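You operate a simulated robot arm through the tools that you are given. There is no shell and no other tool.

Carry out the task below with a simulated robot arm. There is one attempt and no reset: what you move stays moved.

Task
Air off first, wipe the foaming valve dry and put it in REJECT.
Fine: use the green cloth from the drawer, lay it back and shut the drawer. Set down upright: green valve three.
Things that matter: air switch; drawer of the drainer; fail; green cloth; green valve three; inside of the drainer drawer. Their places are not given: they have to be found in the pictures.

Only the result counts: the job must be done as asked and must still hold three seconds after the hand-in. Knocking over, shifting, dropping, spilling or breaking anything else fails it. Flat cloth is picked up by pressing the open fingertips on it (5 to 10 N) and closing them slowly along it; thin cloth reads only 2 to 8 mm in the jaws.

Robot
A 7-joint arm with a two-finger parallel gripper, fixed in place. Base frame: the origin is on the floor under the middle of its stand, x ahead of it, y to its left, z up. Units: m, degrees, N and s.
With the tool pointing down near the work surface it reaches from about 0.1 to 0.66 m from the base axis. Its first joint turns from -66.0 to 66.0 degrees. Payload 1.57 kg.
The tool frame sits at the grasp point between the pads (the TCP): z along the fingers, y along the line on which they close. The tips reach 0.03 m beyond it. The gripper opens to 0.08 m. The fingers are 0.017 m wide and 0.012 m thick; the gripper's body (0.04 by 0.082 m) begins 0.08 m behind the TCP.
Orientation is that of the tool frame in the base frame, as a unit quaternion [x, y, z, w]. With the fingers straight down and closing along the base's y, the tool's x points along the base's -x, its y along +y and its z along -z.

Tools
- The arm moves only by the tool drive_tool. Its argument "plan" is a list of rows, each a list of 3 entries, a list of its own where there are three numbers: the shift along the tool's x, y, z in units of 40 mm (1.0 is 40 mm), then the turn, a rotation vector about the tool's x, y, z in units of 8 degrees (1.0 is 8 degrees), then the finger opening in m, from 0 to 0.08. In form: [[[x, y, z], [wx, wy, wz], hand], ...]. A call has 1 to 20 rows; each row shifts and turns the commanded pose from where the row before left it, along the tool's axes as they then stand. A call with a number of a shift or a turn outside -1 to 1 is refused whole. Rows are played at 5 a second. More than 0.05 m and 8.6 degrees between two rows, or a gripper value outside its range, and nothing of the call is played. A pose out of reach is approached as far as the arm can. The call stops where the force on the tool passes 40 N (or 10 N more than at its start, if that is more) or the arm is blocked; 0.2 s more then pass. Each finger travels about 0.072 m/s and halts on what it meets, pressing with about 36 N; the grip force reading is that of the motor and also rises with nothing between the fingers. The clock runs only during rows and for 0.2 s after the last one: add rows that do not move to give the fingers time. It gives the time, the measured TCP pose, the force on the tool (base axes), the opening and the grip force at its end, in the units of the frame above (readings bear some noise), with the torque about the TCP (base axes, N m) and any sound that the robot's microphone picked up.
- Cameras (640 x 400 px; columns grow to the right, rows downward): "scene" is fixed at [0.062, 0.4362, 1.4224]; the picture's right is [-0.71, -0.71, 0.00], its down [-0.42, 0.42, -0.80] and it looks along [0.57, -0.57, -0.59] (base axes); focal length 296 px, centre (320, 200). "wrist" rides on the gripper at [0.072, -0.007, -0.122] in the tool frame; the picture's right is [0.09, 1.00, 0.00], its down [-0.84, 0.08, -0.54] and it looks along [-0.54, 0.05, 0.84] (tool axes); focal length 238 px, centre (320, 200).
- grab_frame(camera): a new picture of that camera. It takes no simulated time.
- point_at(camera, pixels): there is no depth. For up to 12 entries [column, row, z] of the newest picture of that camera ("zoom" is the newest enlarged one), the place [x, y] in the base frame at which the ray of that pixel passes the height z, good to about 0.002 m. It takes no simulated time.
- inspect(camera, box): a new picture of the part [left, top, right, bottom] of that camera's present view, enlarged. It takes no simulated time.
- sign_off(): hands the job in; it is judged then, once.

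Leave the gripper open and the arm clear of the work at the hand-in unless told otherwise.

The tools are called after "Emit:" as name(argument=value, ...) on one line, values as JSON. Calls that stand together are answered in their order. drive_tool: Moves the arm, as the interface text tells. Its arguments: {"type":"object","properties":{"plan":{"type":"array"}},"required":["plan"]} The other tools are called the same way: grab_frame (camera) takes a picture; point_at (camera, pixels) gives the place at which the rays of pixels pass given heights; inspect (camera, box) takes an enlarged picture of a part of a camera's view; sign_off () hands the job in.

At the start:

```text
time_s: 0.0
tool_pos: [0.3833, -0.0534, 1.2403]
tool_rot: [0.0, 1.0, 0.0, 0.0]
wrist_force: [0.7, -0.9, -0.2]
moment: [0.04, -0.01, -0.01]
opening: 0.08
finger_force: 0.1
```

scene: 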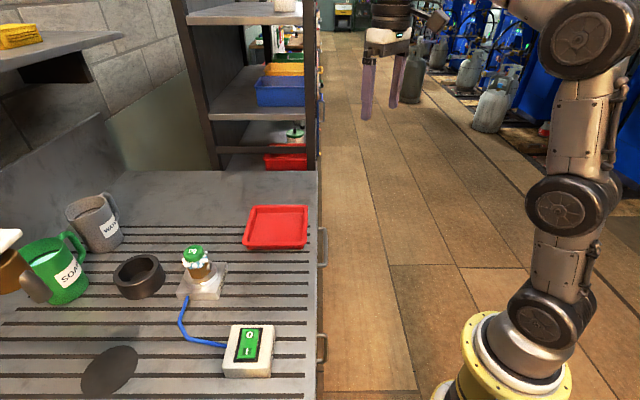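
wrist: 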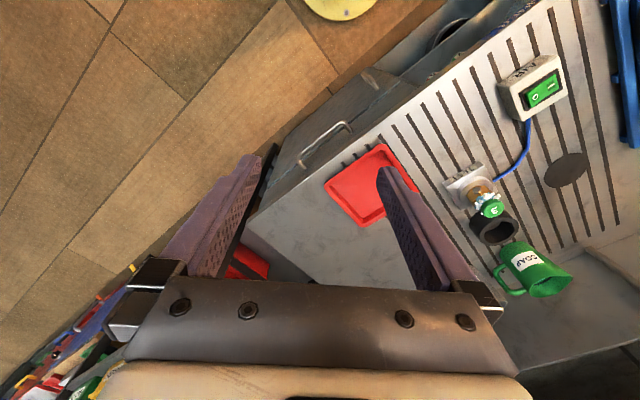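

I see a drainer bench with a valve on an air fitting (around pixel 197,262 in scene), an air switch box (248,350), a red tray (277,227), and mugs. I'll look at enlarged views of each area first.

Emit:
inspect(camera="scene", box=[160, 190, 340, 400])

Emit:
inspect(camera="scene", box=[170, 0, 340, 190])

Emit:
inspect(camera="wrist", box=[240, 0, 640, 250])

Emit:
inspect(camera="scene", box=[0, 170, 180, 400])

```text
1.90 times, centred on (250, 295) of scene
```

zoom: 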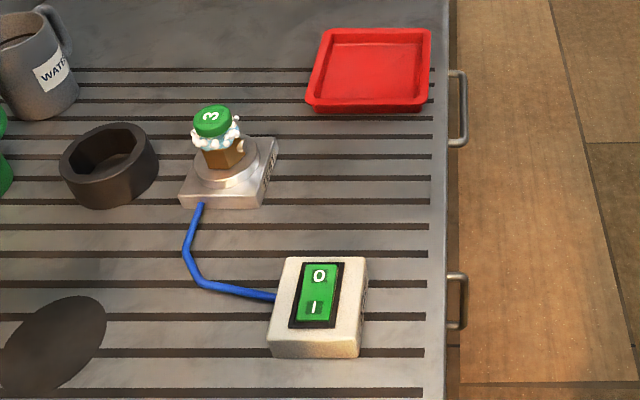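

```text
2.11 times, centred on (255, 95) of scene
```

zoom: 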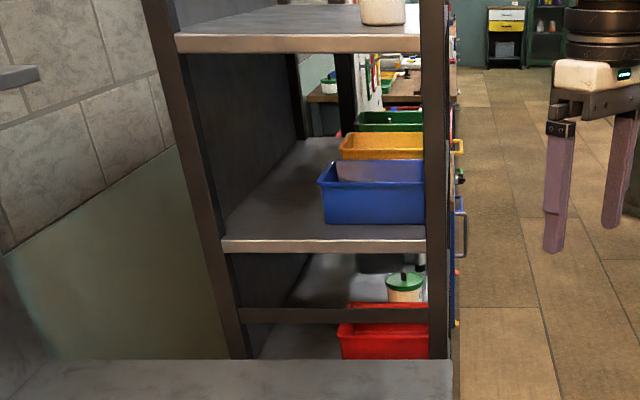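

```text
1.60 times, centred on (440, 125) of wrist
```

zoom: 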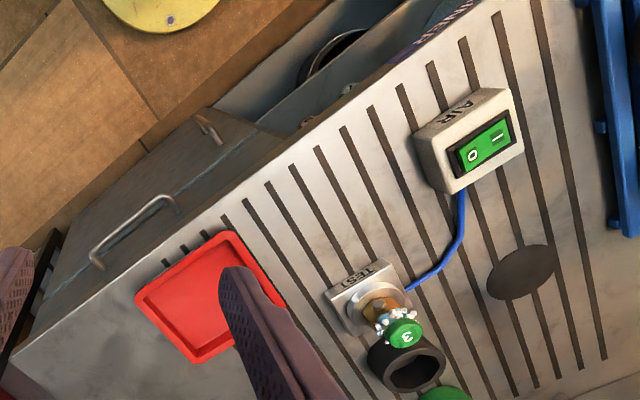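

```text
1.74 times, centred on (90, 285) of scene
```

zoom: 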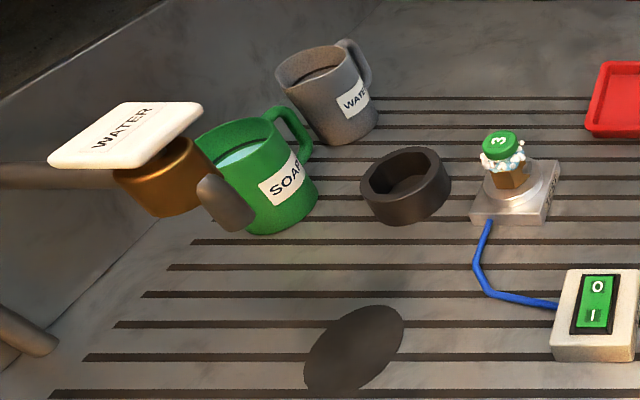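

The valve cap reads "3" (green) and it sits on the TEST stand with foam; the AIR switch is a rocker with 0 and I. To get the bench height I'll triangulate a few features seen by both cameras.

Emit:
point_at(camera="scene", pixels=[[249, 345, 0.6], [249, 345, 0.7], [249, 345, 0.8], [249, 345, 0.9], [195, 251, 0.7], [195, 251, 0.8], [195, 251, 0.9], [195, 251, 1.0], [277, 227, 0.6], [277, 227, 0.7], [277, 227, 0.8], [277, 227, 0.9]])

Emit:
point_at(camera="wrist", pixels=[[543, 92.5, 0.6], [543, 92.5, 0.7], [543, 92.5, 0.8], [543, 92.5, 0.9], [493, 209, 0.7], [493, 209, 0.8], [493, 209, 0.9], [493, 209, 1.0], [372, 186, 0.6], [372, 186, 0.7], [372, 186, 0.8], [372, 186, 0.9]])

```text
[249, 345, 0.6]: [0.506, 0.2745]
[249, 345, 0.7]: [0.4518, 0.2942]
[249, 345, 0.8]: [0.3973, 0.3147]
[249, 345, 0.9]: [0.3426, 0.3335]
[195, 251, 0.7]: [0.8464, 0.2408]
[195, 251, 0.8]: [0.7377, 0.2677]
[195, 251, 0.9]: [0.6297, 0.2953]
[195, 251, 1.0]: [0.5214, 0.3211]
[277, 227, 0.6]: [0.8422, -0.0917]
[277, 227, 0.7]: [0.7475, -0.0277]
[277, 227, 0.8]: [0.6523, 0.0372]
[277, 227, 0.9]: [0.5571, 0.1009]
```

```text
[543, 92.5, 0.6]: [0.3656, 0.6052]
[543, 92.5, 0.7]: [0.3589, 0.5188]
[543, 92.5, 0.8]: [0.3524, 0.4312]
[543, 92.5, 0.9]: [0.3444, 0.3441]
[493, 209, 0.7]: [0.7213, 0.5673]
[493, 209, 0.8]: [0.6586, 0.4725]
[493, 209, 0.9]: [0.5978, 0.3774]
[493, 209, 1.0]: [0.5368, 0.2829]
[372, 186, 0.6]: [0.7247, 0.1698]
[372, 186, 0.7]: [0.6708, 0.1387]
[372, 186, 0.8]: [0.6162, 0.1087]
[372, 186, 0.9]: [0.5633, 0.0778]
```

Triangulation gives: switch top about (0.338, 0.336, 0.91), valve cap top about (0.558, 0.315, 0.965), tray about (0.575, 0.086, 0.88). The bench top is therefore near z 0.87. Next I'll enlarge the drawer front and tray in the wrist view to find labels.

Emit:
inspect(camera="wrist", box=[360, 0, 560, 120])

Emit:
inspect(camera="wrist", box=[240, 90, 440, 230])

Emit:
inspect(camera="scene", box=[220, 180, 340, 280])

Emit:
inspect(camera="wrist", box=[420, 140, 580, 260])

```text
3.20 times, centred on (460, 60) of wrist
```

zoom: 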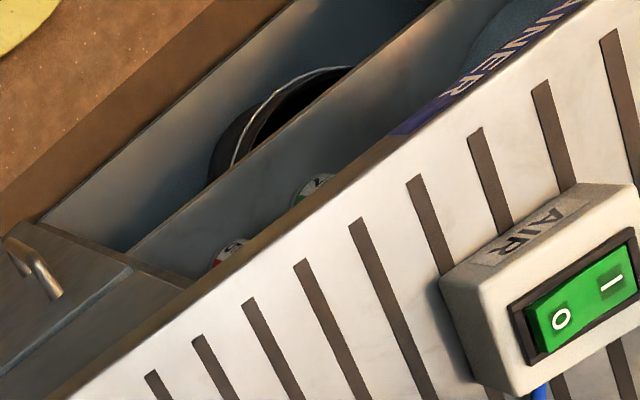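

```text
2.86 times, centred on (340, 160) of wrist
```

zoom: 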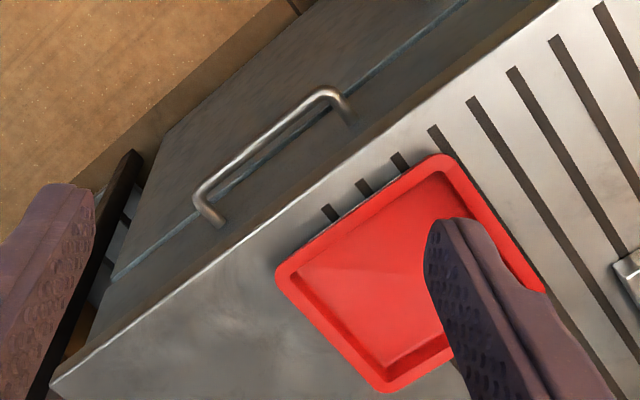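

```text
4.00 times, centred on (280, 230) of scene
```

zoom: 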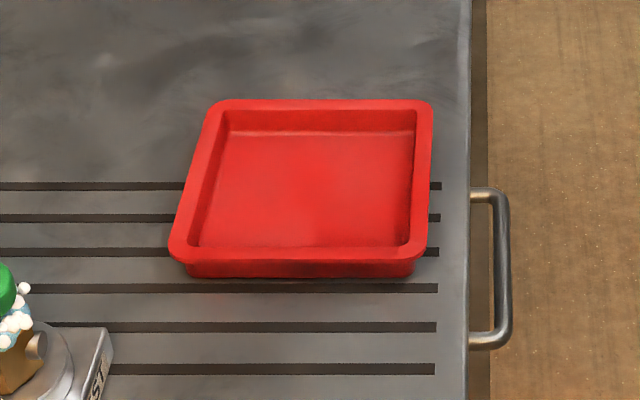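

```text
3.33 times, centred on (500, 200) of wrist
```

zoom: 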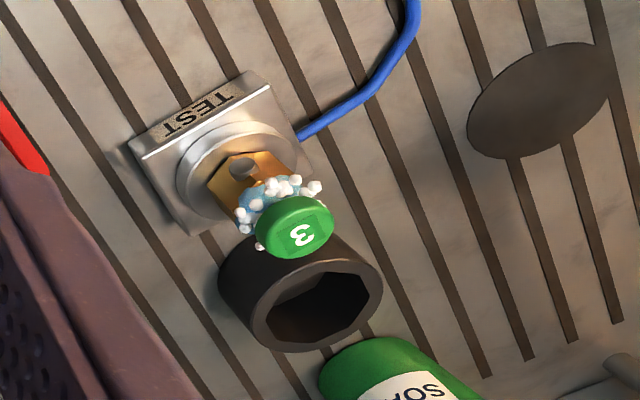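

There is a "DRAINER" label at the bench edge, a front handle, and an open compartment with other valves below. I'll measure the bench's front edge direction and the key features at bench height.

Emit:
point_at(camera="scene", pixels=[[317, 172, 0.87], [317, 250, 0.87], [318, 390, 0.87], [245, 246, 0.88], [306, 247, 0.88], [306, 207, 0.88], [251, 207, 0.88], [180, 293, 0.88], [216, 298, 0.88], [230, 263, 0.88], [0, 310, 0.87], [310, 310, 0.87]])

Emit:
point_at(camera="wrist", pixels=[[260, 225, 0.87], [380, 140, 0.87], [450, 90, 0.87], [540, 8, 0.87], [390, 215, 0.88], [382, 145, 0.88], [325, 187, 0.88], [365, 228, 0.88]])

```text
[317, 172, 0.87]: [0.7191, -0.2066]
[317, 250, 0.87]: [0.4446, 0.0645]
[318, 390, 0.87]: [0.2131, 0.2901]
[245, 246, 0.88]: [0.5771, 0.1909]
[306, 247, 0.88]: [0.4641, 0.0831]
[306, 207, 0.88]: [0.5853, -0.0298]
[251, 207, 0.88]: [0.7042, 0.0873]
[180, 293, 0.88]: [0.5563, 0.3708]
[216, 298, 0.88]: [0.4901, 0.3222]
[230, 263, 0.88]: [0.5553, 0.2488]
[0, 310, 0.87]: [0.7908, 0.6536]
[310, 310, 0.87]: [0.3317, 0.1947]
```

```text
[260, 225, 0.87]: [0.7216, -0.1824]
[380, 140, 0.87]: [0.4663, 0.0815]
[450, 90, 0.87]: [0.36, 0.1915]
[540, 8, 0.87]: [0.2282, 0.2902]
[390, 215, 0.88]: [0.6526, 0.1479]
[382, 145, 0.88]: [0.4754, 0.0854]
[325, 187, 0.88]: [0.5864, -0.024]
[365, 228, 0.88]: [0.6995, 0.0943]
```

The bench is turned 45°: the front edge follows x+y≈0.51. I'll turn the tool 45° about vertical so that the wrist camera faces straight into the bench front, staying at the present height, then take pictures.

Emit:
drive_tool(plan=[[[0, 0, 0], [0, 0, -0.9375], 0.08], [[0, 0, 0], [0, 0, -0.9375], 0.08], [[0, 0, 0], [0, 0, -0.9375], 0.08], [[0, 0, 0], [0, 0, -0.9375], 0.08], [[0, 0, 0], [0, 0, -0.9375], 0.08], [[0, 0, 0], [0, 0, -0.9375], 0.08], [[0, 1, 0], [0, 0, 0], 0.08], [[0, 1, 0], [0, 0, 0], 0.08], [[0, 1, 0], [0, 0, 0], 0.08], [[0, 0, 0], [0, 0, 0], 0.08]])

Emit:
grab_frame(camera="wrist")

Emit:
grab_frame(camera="scene")

```text
time_s: 2.2
tool_pos: [0.3001, 0.0292, 1.2394]
tool_rot: [-0.382, 0.924, 0.0, -0.002]
wrist_force: [0.6, -0.4, -0.1]
moment: [0.01, -0.02, 0.0]
opening: 0.0798
finger_force: 0.1
```

```text
taken
```

wrist: 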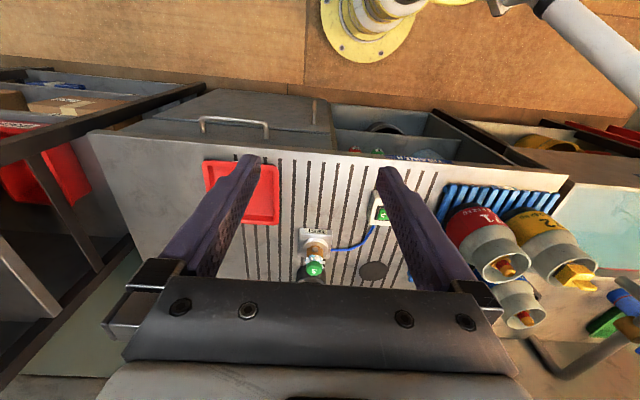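

```text
taken
```

scene: 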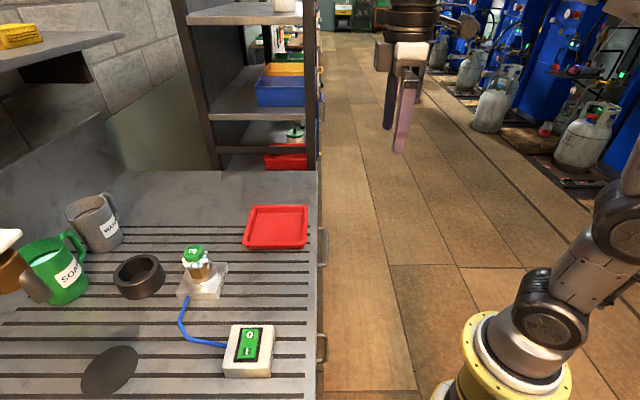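

Now the front is well seen: a drawer with a handle at (235,125), an open compartment at (390,140), gas canisters at right (485,240). I'll enlarge these parts.

Emit:
inspect(camera="wrist", box=[120, 80, 320, 200])

Emit:
inspect(camera="wrist", box=[310, 90, 500, 210])

Emit:
inspect(camera="wrist", box=[0, 60, 200, 200])

Emit:
inspect(camera="wrist", box=[420, 90, 640, 350])

```text
3.20 times, centred on (220, 140) of wrist
```

zoom: 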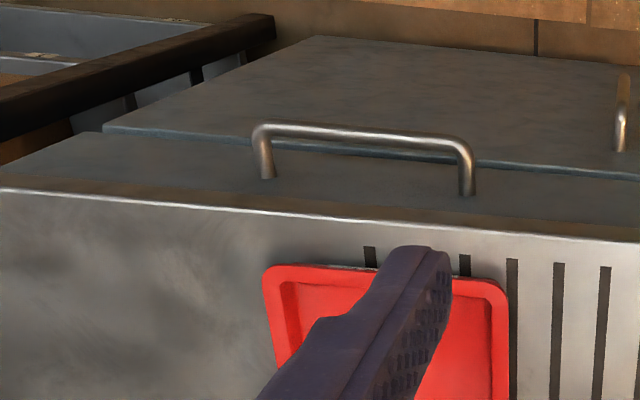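

```text
3.33 times, centred on (405, 150) of wrist
```

zoom: 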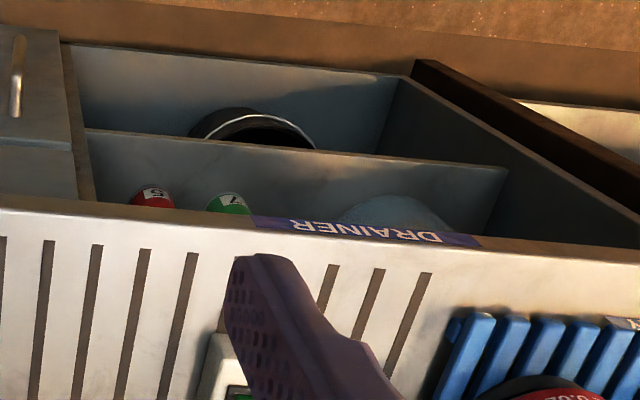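

```text
2.86 times, centred on (100, 130) of wrist
```

zoom: 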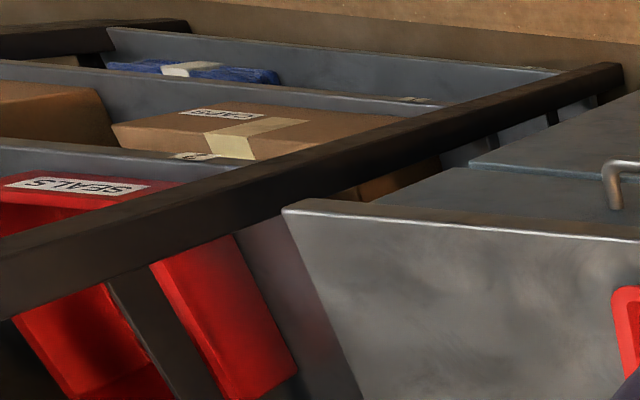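

```text
1.54 times, centred on (530, 220) of wrist
```

zoom: 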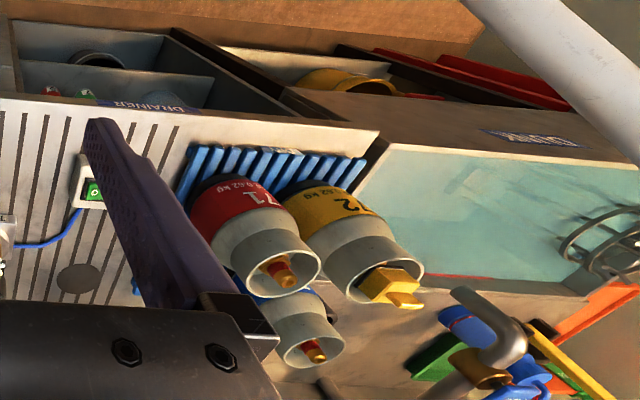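

The drawer is at upper left of the front with its horizontal handle. I haven't yet seen a REJECT label, so I'll move over the bench front to look closely at the red tray (staying above z 1.0).

Emit:
drive_tool(plan=[[[-0.486, -0.571, 0.75], [0, 0, 0], 0.08], [[-0.486, -0.571, 0.75], [0, 0, 0], 0.08], [[-0.486, -0.571, 0.75], [0, 0, 0], 0.08], [[-0.486, -0.571, 0.75], [0, 0, 0], 0.08], [[-0.486, -0.571, 0.75], [0, 0, 0], 0.08], [[-0.486, -0.571, 0.75], [0, 0, 0], 0.08], [[-0.486, -0.571, 0.75], [0, 0, 0], 0.08], [[0, 0, 0], [0, 0, 0], 0.08]])

Emit:
grab_frame(camera="wrist")

Emit:
grab_frame(camera="scene")

```text
time_s: 4.0
tool_pos: [0.5098, 0.0153, 1.0284]
tool_rot: [-0.383, 0.924, 0.0, 0.0]
wrist_force: [0.1, 0.1, 0.4]
moment: [-0.03, 0.03, -0.01]
opening: 0.08
finger_force: 0.0
```

```text
taken
```

wrist: 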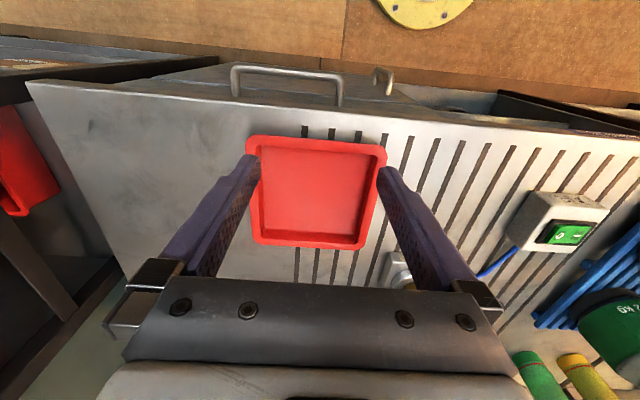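

```text
taken
```

scene: 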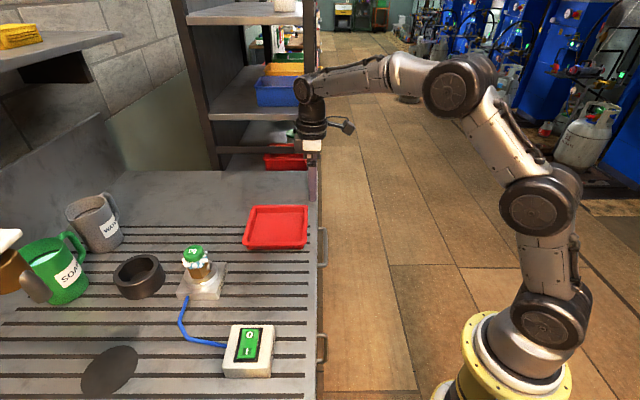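

The tray is now between the fingers. I'll enlarge it to check for a label.

Emit:
inspect(camera="wrist", box=[230, 110, 410, 260])

Emit:
inspect(camera="wrist", box=[400, 140, 640, 400])

Emit:
inspect(camera="scene", box=[230, 190, 330, 260])

Emit:
inspect(camera="wrist", box=[200, 40, 480, 150])

```text
2.67 times, centred on (320, 185) of wrist
```

zoom: 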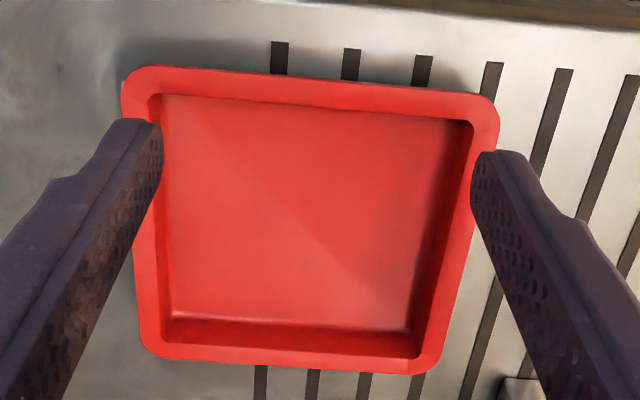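

```text
1.54 times, centred on (520, 270) of wrist
```

zoom: 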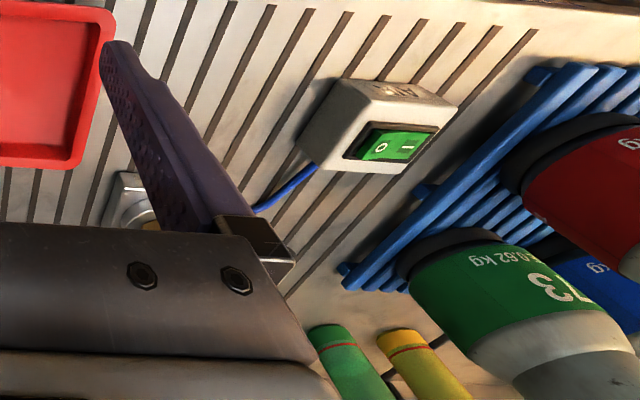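

```text
5.71 times, centred on (280, 225) of scene
```

zoom: 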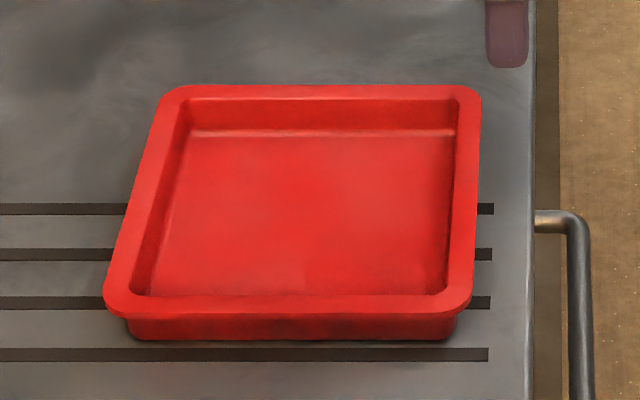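

```text
2.29 times, centred on (340, 95) of wrist
```

zoom: 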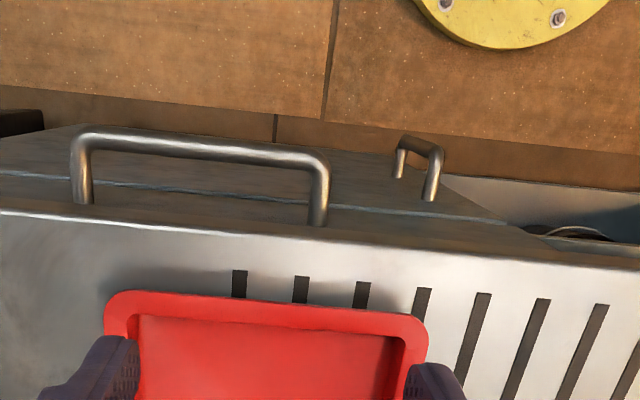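

The tray shows no label from above; it may be on its front wall. I'll draw back slightly toward the robot and tilt the tool 32° so that the camera looks flatter at the front of the tray and drawer.

Emit:
drive_tool(plan=[[[0.9, 0, 0.2], [0, 0, 0], 0.08], [[0.9, 0, 0.2], [0, 0, 0], 0.08], [[0, 0, 0], [0, -1, 0], 0.08], [[0, 0, 0], [0, -1, 0], 0.08], [[0, 0, 0], [0, -1, 0], 0.08], [[0, 0, 0], [0, -1, 0], 0.08], [[0.5, 0, 0.85], [0, 0, 0], 0.08], [[0, 0, 0], [0, 0, 0], 0.08]])

Emit:
grab_frame(camera="wrist")

```text
time_s: 5.8
tool_pos: [0.4582, -0.035, 0.976]
tool_rot: [-0.367, 0.888, 0.104, 0.255]
wrist_force: [0.7, -1.3, 0.6]
moment: [0.02, -0.03, 0.0]
opening: 0.0799
finger_force: 0.0
```

```text
taken
```

wrist: 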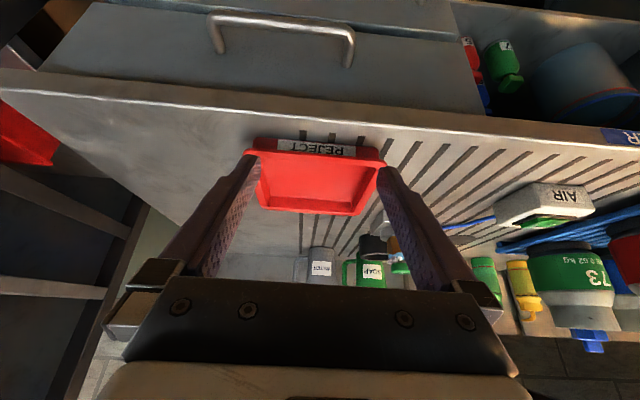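

The red tray's front wall reads "REJECT" (at 317,148, upside down in this view). Now I'll enlarge the drawer front and the handle to measure them.

Emit:
inspect(camera="wrist", box=[40, 0, 500, 150])

Emit:
inspect(camera="wrist", box=[180, 0, 380, 120])

Emit:
point_at(camera="wrist", pixels=[[212, 17, 0.8], [212, 17, 0.82], [212, 17, 0.84], [353, 33, 0.8], [353, 33, 0.82], [353, 33, 0.84], [290, 150, 0.9], [290, 130, 0.87]])

Emit:
point_at(camera="scene", pixels=[[325, 228, 0.8], [325, 228, 0.82], [325, 228, 0.84], [325, 266, 0.8], [325, 266, 0.82], [325, 266, 0.84]])

```text
1.39 times, centred on (270, 75) of wrist
```

zoom: 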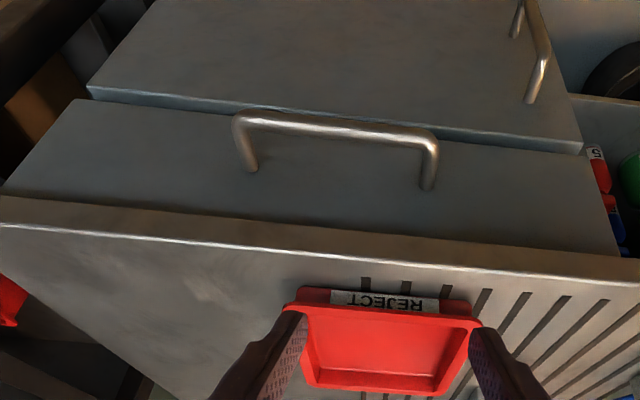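

```text
3.20 times, centred on (280, 60) of wrist
```

zoom: 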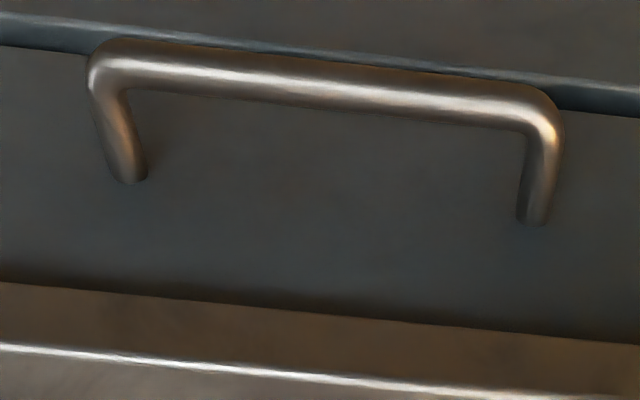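

```text
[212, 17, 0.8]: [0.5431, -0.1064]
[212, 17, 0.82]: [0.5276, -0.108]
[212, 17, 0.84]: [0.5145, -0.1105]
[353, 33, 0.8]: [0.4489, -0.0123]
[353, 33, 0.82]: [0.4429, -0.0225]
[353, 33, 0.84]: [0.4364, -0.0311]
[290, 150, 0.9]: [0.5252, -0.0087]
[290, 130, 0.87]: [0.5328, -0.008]
```

```text
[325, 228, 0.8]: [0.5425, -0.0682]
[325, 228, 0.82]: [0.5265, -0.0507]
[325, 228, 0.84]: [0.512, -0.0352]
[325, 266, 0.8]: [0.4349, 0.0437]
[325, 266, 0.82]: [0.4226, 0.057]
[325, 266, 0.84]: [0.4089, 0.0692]
```

Matching the handle ends in both cameras gives the bar at z≈0.757, about 0.336 m out toward the bench, spanning v≈-0.48 to -0.315. I'll refine the geometry with more points.

Emit:
point_at(camera="wrist", pixels=[[210, 18, 0.757], [353.4, 36.6, 0.757], [220.6, 54, 0.757], [346, 68, 0.757], [280, 20, 0.757], [280, 27, 0.757], [280, 32, 0.757], [280, 16, 0.72], [280, 16, 0.7], [280, 95, 0.84], [280, 107, 0.87], [480, 115, 0.82]])

Emit:
inspect(camera="scene", box=[300, 210, 340, 280])

```text
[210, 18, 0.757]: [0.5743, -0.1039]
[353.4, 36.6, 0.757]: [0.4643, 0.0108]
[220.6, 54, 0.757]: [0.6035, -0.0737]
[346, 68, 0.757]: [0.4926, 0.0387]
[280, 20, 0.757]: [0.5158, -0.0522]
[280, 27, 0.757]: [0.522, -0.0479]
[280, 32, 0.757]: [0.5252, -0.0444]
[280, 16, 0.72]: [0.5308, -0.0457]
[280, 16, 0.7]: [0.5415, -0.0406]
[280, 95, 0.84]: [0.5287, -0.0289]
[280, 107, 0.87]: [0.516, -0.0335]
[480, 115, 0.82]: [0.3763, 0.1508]
```

```text
5.71 times, centred on (320, 245) of scene
```

zoom: 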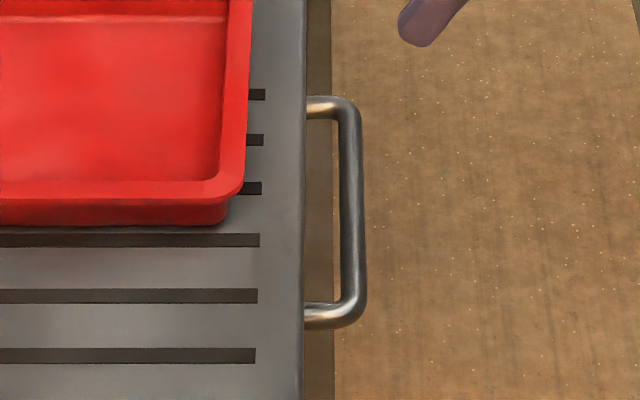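

Bar centre comes out at u≈0.335 (u is distance along the 45° direction), the drawer face at u≈0.375. Now first the air switch: I'll bring the tool back upright and move over in front of the switch at height to see which end is pressed.

Emit:
drive_tool(plan=[[[0, 0, 0], [0, 1, 0], 0.08], [[0, 0, 0], [0, 1, 0], 0.08], [[0, 0, 0], [0, 1, 0], 0.08], [[0, 0, 0], [0, 1, 0], 0.08], [[0, 0.5, -1], [0, 0, 0], 0.08], [[0, 0.5, -1], [0, 0, 0], 0.08], [[-0.25, 1, -0.3], [0, 0, 0], 0.08], [[-0.25, 1, 0], [0, 0, 0], 0.08], [[-0.25, 1, 0], [0, 0, 0], 0.08], [[-0.25, 1, 0], [0, 0, 0], 0.08], [[-0.25, 1, 0], [0, 0, 0], 0.08], [[-0.25, 1, 0], [0, 0, 0], 0.08], [[-0.25, 0.7, 0], [0, 0, 0], 0.08], [[0, 0, 0], [0, 0, 0], 0.08]])

Emit:
grab_frame(camera="wrist")

Emit:
grab_frame(camera="scene")

```text
time_s: 8.8
tool_pos: [0.2887, 0.2334, 1.0677]
tool_rot: [-0.383, 0.924, 0.0, 0.0]
wrist_force: [0.2, -0.5, 0.6]
moment: [0.02, 0.0, 0.06]
opening: 0.0799
finger_force: 0.0
```

```text
taken
```

wrist: 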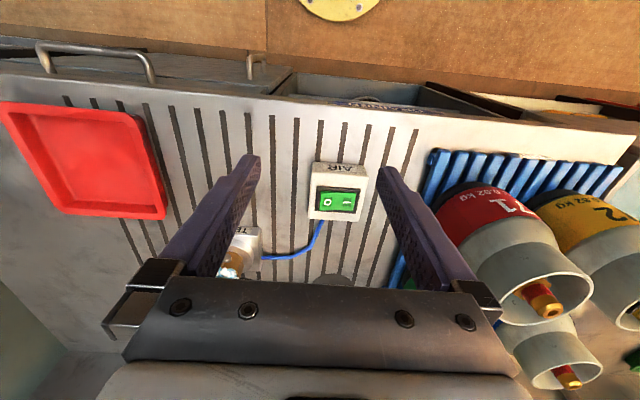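

```text
taken
```

scene: 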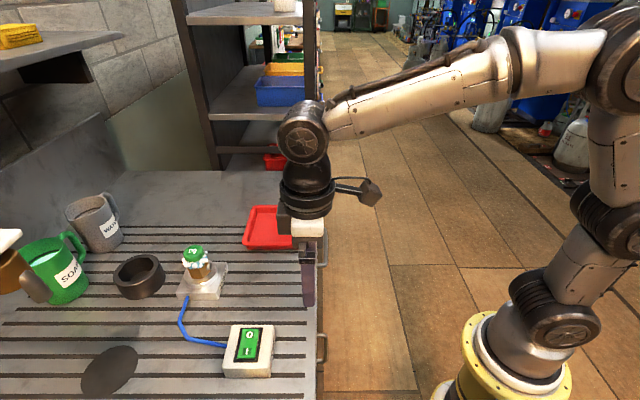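

The switch is now centred at (338,195) between the fingers; I'll enlarge it to read the rocker state.

Emit:
inspect(camera="wrist", box=[290, 150, 390, 235])

Emit:
inspect(camera="scene", box=[215, 315, 285, 385])

Emit:
inspect(camera="wrist", box=[390, 140, 640, 400])

```text
4.71 times, centred on (340, 192) of wrist
```

zoom: 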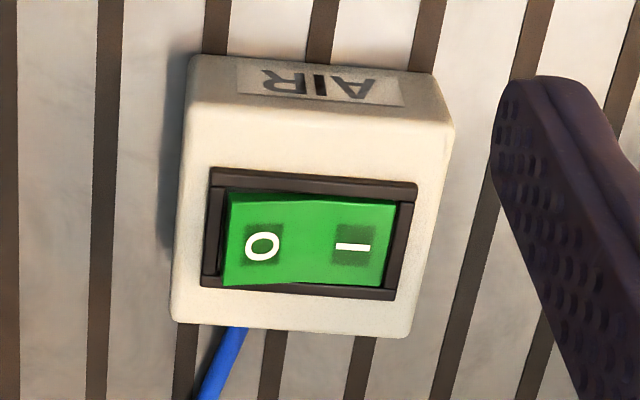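

```text
5.71 times, centred on (250, 350) of scene
```

zoom: 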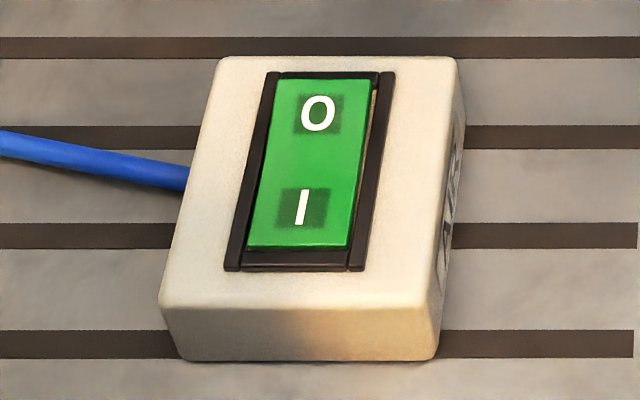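

```text
1.54 times, centred on (515, 270) of wrist
```

zoom: 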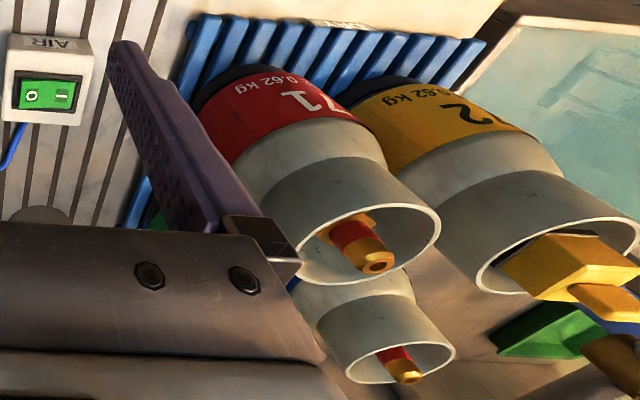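

The rocker's I end is pressed in and the 0 end stands up, so air is on. I'll locate the "0" mark in both cameras.

Emit:
point_at(camera="wrist", pixels=[[327.7, 202.0, 0.9], [327.7, 202.0, 0.91], [327.7, 202.0, 0.92], [327.7, 202.0, 0.93], [347, 202, 0.9], [347, 202, 0.91], [322, 202, 0.92], [315, 162, 0.87]])

Emit:
point_at(camera="scene", pixels=[[249.65, 334.6, 0.9], [249.65, 334.6, 0.91], [249.65, 334.6, 0.92], [249.65, 334.6, 0.93], [247, 351, 0.9], [247, 351, 0.91], [250.5, 329, 0.92]])

```text
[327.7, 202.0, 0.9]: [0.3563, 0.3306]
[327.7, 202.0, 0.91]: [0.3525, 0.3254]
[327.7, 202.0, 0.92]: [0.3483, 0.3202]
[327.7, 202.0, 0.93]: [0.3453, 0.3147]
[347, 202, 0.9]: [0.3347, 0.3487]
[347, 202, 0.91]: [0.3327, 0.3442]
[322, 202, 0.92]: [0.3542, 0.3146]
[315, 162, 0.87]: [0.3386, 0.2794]
```

```text
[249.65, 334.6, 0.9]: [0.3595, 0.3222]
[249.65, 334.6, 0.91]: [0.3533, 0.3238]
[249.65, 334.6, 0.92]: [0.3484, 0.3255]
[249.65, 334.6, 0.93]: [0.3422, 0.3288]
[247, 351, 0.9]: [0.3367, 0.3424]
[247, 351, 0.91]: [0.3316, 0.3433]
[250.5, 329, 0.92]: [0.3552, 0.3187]
```

The 0 mark is at about (0.3525, 0.3245, 0.911). Before moving I check how close the neighbouring canister (left edge near pixel (440,215)) and the rack are.

Emit:
point_at(camera="wrist", pixels=[[437, 215, 0.9], [437, 215, 0.95], [465, 285, 1.0], [465, 285, 1.05], [430, 150, 0.89], [395, 285, 0.89], [240, 260, 0.9], [240, 260, 0.95]])

```text
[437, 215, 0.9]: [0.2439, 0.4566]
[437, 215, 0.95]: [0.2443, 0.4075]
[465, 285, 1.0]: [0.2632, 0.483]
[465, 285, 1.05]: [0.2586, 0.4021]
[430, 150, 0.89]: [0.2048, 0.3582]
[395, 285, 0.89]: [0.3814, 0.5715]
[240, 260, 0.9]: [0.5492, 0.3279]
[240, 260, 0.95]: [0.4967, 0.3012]
```

The canister is at least 9 cm clear of the gripper there. I close the fingers, move over the 0 end (u 0.478, v -0.021) and come down to tips about 25 mm above the rocker.

Emit:
drive_tool(plan=[[[-0.68, 0.11, 0], [0, 0, 0], 0.0], [[-0.68, 0.11, 0], [0, 0, 0], 0.0], [[-0.68, 0.11, 0], [0, 0, 0], 0.0], [[-0.68, 0.11, 0], [0, 0, 0], 0.0], [[0, 0, 0.86], [0, 0, 0], 0.0], [[0, 0, 0.86], [0, 0, 0], 0.0], [[0, 0, 0.85], [0, 0, 0], 0.0], [[0, 0, 0], [0, 0, 0], 0.0], [[0, 0, 0], [0, 0, 0], 0.0]])

Emit:
inspect(camera="wrist", box=[220, 120, 420, 300])

Emit:
inspect(camera="scene", box=[200, 280, 300, 390])

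```text
time_s: 10.8
tool_pos: [0.3517, 0.3217, 0.9639]
tool_rot: [-0.382, 0.924, 0.0, 0.0]
wrist_force: [0.3, 0.1, -0.1]
moment: [0.01, -0.02, 0.0]
opening: 0.0
finger_force: 21.6
```

```text
2.22 times, centred on (320, 210) of wrist
```

zoom: 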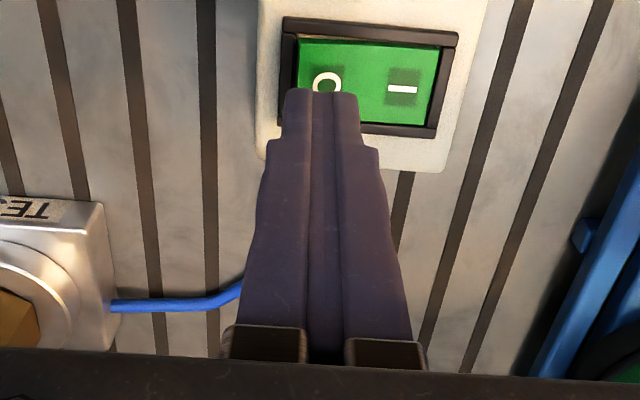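

```text
3.64 times, centred on (250, 335) of scene
```

zoom: 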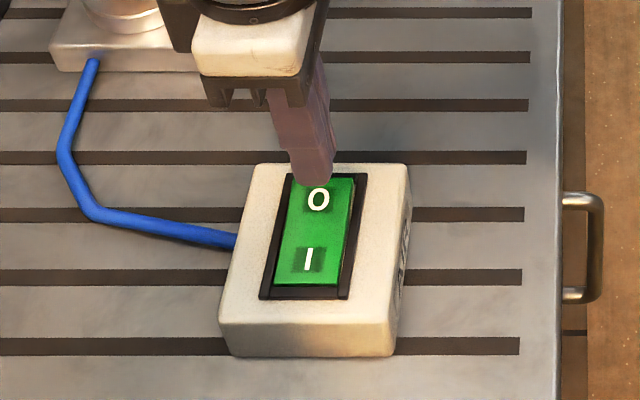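

Fingertips are right above the 0 mark. I'll press down in small steps and watch the force.

Emit:
drive_tool(plan=[[[0, 0, 0.15], [0, 0, 0], 0.0], [[0, 0, 0.15], [0, 0, 0], 0.0], [[0, 0, 0.1], [0, 0, 0], 0.0], [[0, 0, 0.1], [0, 0, 0], 0.0], [[0, 0, 0.1], [0, 0, 0], 0.0]])

Emit:
inspect(camera="scene", box=[200, 280, 300, 390])

```text
time_s: 12.0
tool_pos: [0.3536, 0.3204, 0.9402]
tool_rot: [-0.382, 0.924, 0.0, 0.0]
wrist_force: [-0.1, 1.0, 0.5]
moment: [-0.02, 0.01, 0.0]
opening: 0.0
finger_force: 21.9
```

```text
3.64 times, centred on (250, 335) of scene
```

zoom: 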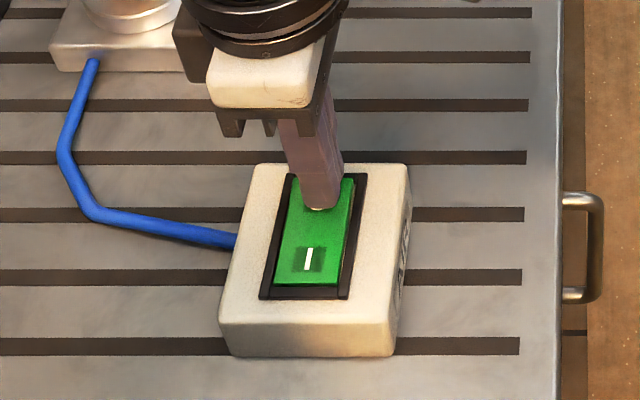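

No contact yet (force ~0). I continue down in 3 mm steps.

Emit:
drive_tool(plan=[[[0, 0, 0.08], [0, 0, 0], 0.0], [[0, 0, 0.08], [0, 0, 0], 0.0], [[0, 0, 0], [0, 0, 0], 0.0]])

Emit:
inspect(camera="scene", box=[200, 280, 300, 390])

```text
time_s: 12.8
tool_pos: [0.3538, 0.3227, 0.9361]
tool_rot: [-0.383, 0.924, 0.001, 0.002]
wrist_force: [-3.7, -7.6, 19.9]
moment: [-0.09, 0.28, 0.1]
opening: 0.0
finger_force: 21.2
```

```text
3.64 times, centred on (250, 335) of scene
```

zoom: 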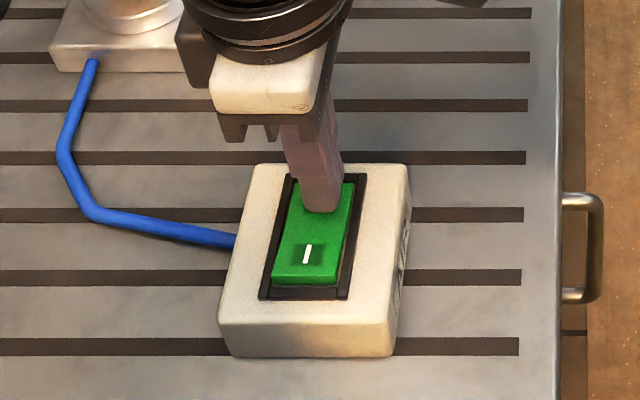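

Force reached 20 N and the I end now stands up. I'll lift straight off and check that it stays flipped.

Emit:
drive_tool(plan=[[[0, 0, -0.3], [0, 0, 0], 0.0], [[0, 0, -0.8], [0, 0, 0], 0.0], [[0, 0, -1], [0, 0, 0], 0.0], [[0, 0, -1], [0, 0, 0], 0.0], [[0.5, 0, -1], [0, 0, 0], 0.08], [[1, 0, 0], [0, 0, 0], 0.08], [[1, 0, 0], [0, 0, 0], 0.08], [[0, 0, 0], [0, 0, 0], 0.08]])

Emit:
inspect(camera="scene", box=[160, 230, 300, 390])

Emit:
grab_frame(camera="wrist")

```text
time_s: 14.6
tool_pos: [0.2843, 0.2492, 1.0979]
tool_rot: [-0.382, 0.924, 0.0, 0.0]
wrist_force: [0.2, 0.1, -0.2]
moment: [-0.05, 0.0, 0.03]
opening: 0.0798
finger_force: 0.0
```

```text
2.50 times, centred on (230, 310) of scene
```

zoom: 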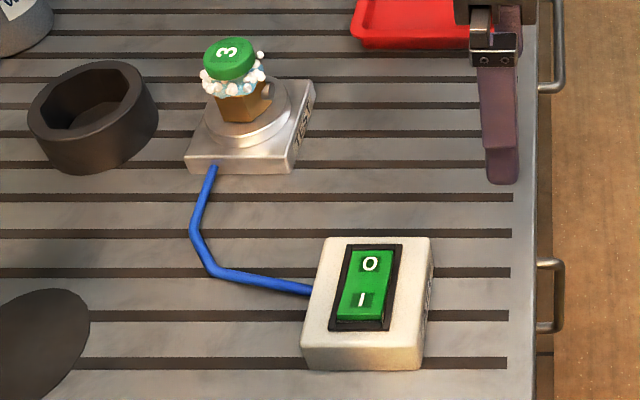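

```text
taken
```

wrist: 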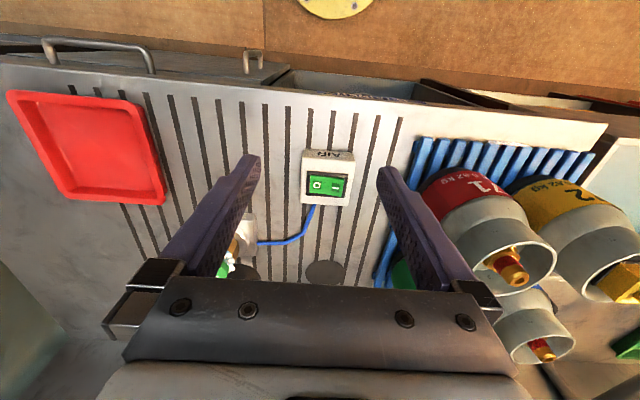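

Emit:
inspect(camera="wrist", box=[280, 130, 380, 220])

Emit:
inspect(camera="scene", box=[170, 235, 240, 305])

```text
4.44 times, centred on (330, 175) of wrist
```

zoom: 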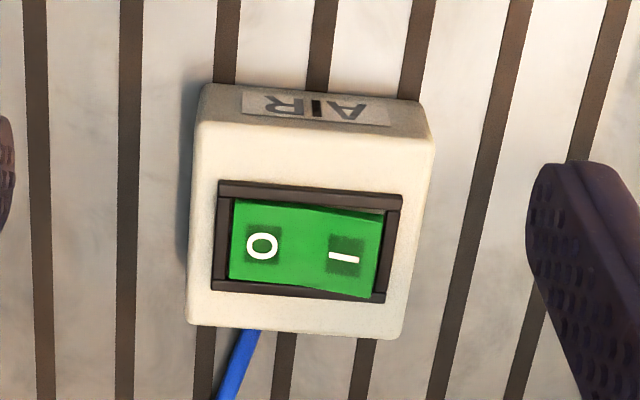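

```text
5.71 times, centred on (205, 270) of scene
```

zoom: 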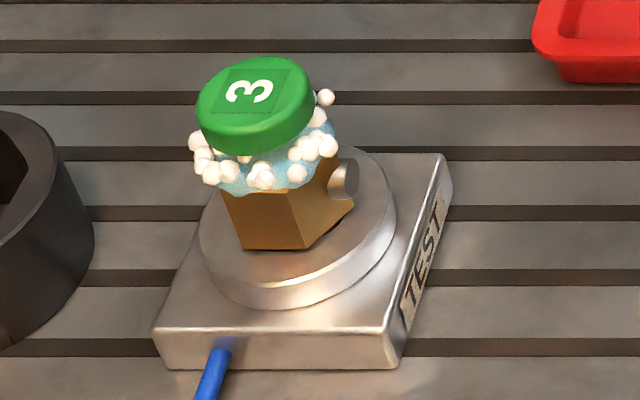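

The switch now shows 0 pressed: air is off. Next the drawer: I'll move back in front of the drawer (u 0.22, v -0.39, z 1.05) and turn the tool 90° so the fingers close across the horizontal bar after tilting.

Emit:
drive_tool(plan=[[[0.393, -0.912, 0.12], [0, 0, 0], 0.08], [[0.393, -0.912, 0.12], [0, 0, 0], 0.08], [[0.393, -0.912, 0.12], [0, 0, 0], 0.08], [[0.393, -0.912, 0.12], [0, 0, 0], 0.08], [[0.393, -0.912, 0.12], [0, 0, 0], 0.08], [[0.393, -0.912, 0.12], [0, 0, 0], 0.08], [[0.393, -0.912, 0.12], [0, 0, 0], 0.08], [[0.393, -0.912, 0.12], [0, 0, 0], 0.08], [[0.393, -0.912, 0.12], [0, 0, 0], 0.08], [[0.393, -0.912, 0.12], [0, 0, 0], 0.08], [[0, 0, 0], [0, 0, 0], 0.08]])

Emit:
drive_tool(plan=[[[0, 0, 0], [0, 0, 0.9375], 0.08], [[0, 0, 0], [0, 0, 0.9375], 0.08], [[0, 0, 0], [0, 0, 0.9375], 0.08], [[0, 0, 0], [0, 0, 0.9375], 0.08], [[0, 0, 0], [0, 0, 0.9375], 0.08], [[0, 0, 0], [0, 0, 0.9375], 0.08], [[0, 0, 0], [0, 0, 0.9375], 0.08], [[0, 0, 0], [0, 0, 0.9375], 0.08], [[0, 0, 0], [0, 0, 0.9375], 0.08], [[0, 0, 0], [0, 0, 0.9375], 0.08], [[0, 0, 0], [0, 0, 0.9375], 0.08], [[0, 0, 0], [0, 0, 0.9375], 0.08], [[0, 0, 0], [0, 0, 0], 0.08]])

Emit:
grab_frame(camera="wrist")

Emit:
grab_frame(camera="scene")

```text
time_s: 17.0
tool_pos: [0.43, -0.12, 1.0493]
tool_rot: [-0.382, 0.924, 0.0, 0.0]
wrist_force: [0.0, 0.1, 0.0]
moment: [-0.01, -0.01, 0.0]
opening: 0.0801
finger_force: 0.1
```

```text
time_s: 19.8
tool_pos: [0.4304, -0.1194, 1.0488]
tool_rot: [0.383, 0.924, 0.0, -0.001]
wrist_force: [-0.6, -0.3, 0.0]
moment: [0.01, 0.0, -0.03]
opening: 0.0798
finger_force: 0.0
```

```text
taken
```

wrist: 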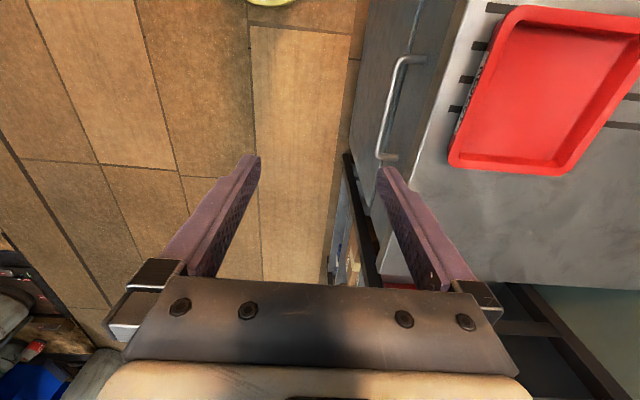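

```text
taken
```

scene: 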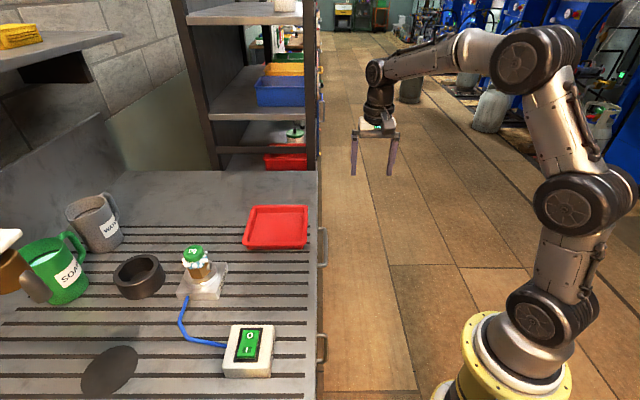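

Orientation is right (closing along the bench depth). Now I tilt the tool 90° so that it points horizontally at the drawer face, fingers one above the other.

Emit:
drive_tool(plan=[[[0, 0, 0], [-0.9375, 0, 0], 0.06], [[0, 0, 0], [-0.9375, 0, 0], 0.06], [[0, 0, 0], [-0.9375, 0, 0], 0.06], [[0, 0, 0], [-0.9375, 0, 0], 0.06], [[0, 0, 0], [-0.9375, 0, 0], 0.06], [[0, 0, 0], [-0.9375, 0, 0], 0.06], [[0, 0, 0], [-0.9375, 0, 0], 0.06], [[0, 0, 0], [-0.9375, 0, 0], 0.06], [[0, 0, 0], [-0.9375, 0, 0], 0.06], [[0, 0, 0], [-0.9375, 0, 0], 0.06], [[0, 0, 0], [-0.9375, 0, 0], 0.06], [[0, 0, 0], [-0.9375, 0, 0], 0.06], [[0, 0, 0], [0, 0, 0], 0.06]])

Emit:
grab_frame(camera="wrist")

Emit:
grab_frame(camera="scene")

```text
time_s: 22.6
tool_pos: [0.4299, -0.1185, 1.05]
tool_rot: [0.27, 0.653, 0.653, 0.271]
wrist_force: [-0.2, 0.5, 0.1]
moment: [0.01, 0.03, -0.02]
opening: 0.06
finger_force: 0.0
```

```text
taken
```

wrist: 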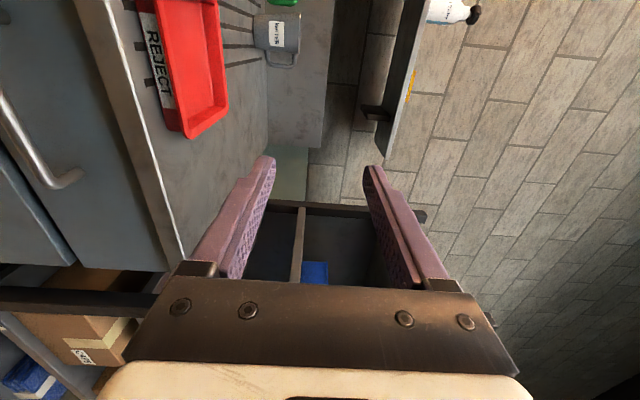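

```text
taken
```

scene: 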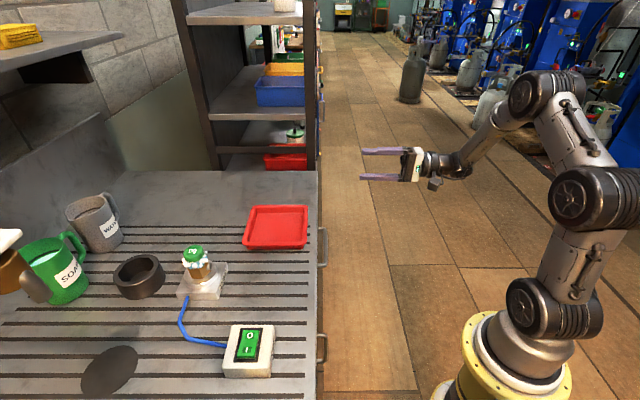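

The tool is horizontal. I lower it to handle height (z≈0.76) while still 8 cm in front of the bar, then look.

Emit:
drive_tool(plan=[[[0, -1, 0], [0, 0, 0], 0.06], [[0, -1, 0], [0, 0, 0], 0.06], [[0, -1, 0], [0, 0, 0], 0.06], [[0, -1, 0], [0, 0, 0], 0.06], [[0, -1, 0], [0, 0, 0], 0.06], [[0, -1, 0], [0, 0, 0], 0.06], [[0, -1, 0], [0, 0, 0], 0.06], [[0, -0.25, 0], [0, 0, 0], 0.06], [[0, 0, 0], [0, 0, 0], 0.06]])

Emit:
grab_frame(camera="wrist")

Emit:
grab_frame(camera="scene")

```text
time_s: 24.6
tool_pos: [0.4322, -0.119, 0.7598]
tool_rot: [0.271, 0.653, 0.653, 0.27]
wrist_force: [0.5, -0.1, 0.9]
moment: [0.03, 0.03, 0.01]
opening: 0.0601
finger_force: 0.0
```

```text
taken
```

wrist: 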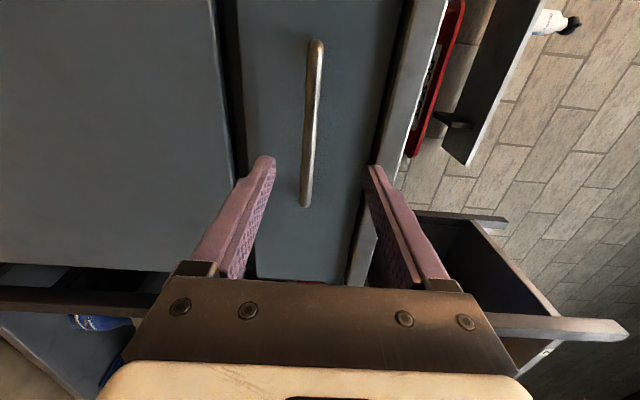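

```text
taken
```

scene: 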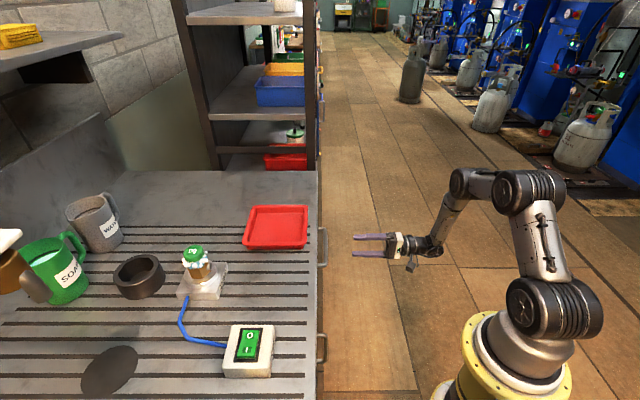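

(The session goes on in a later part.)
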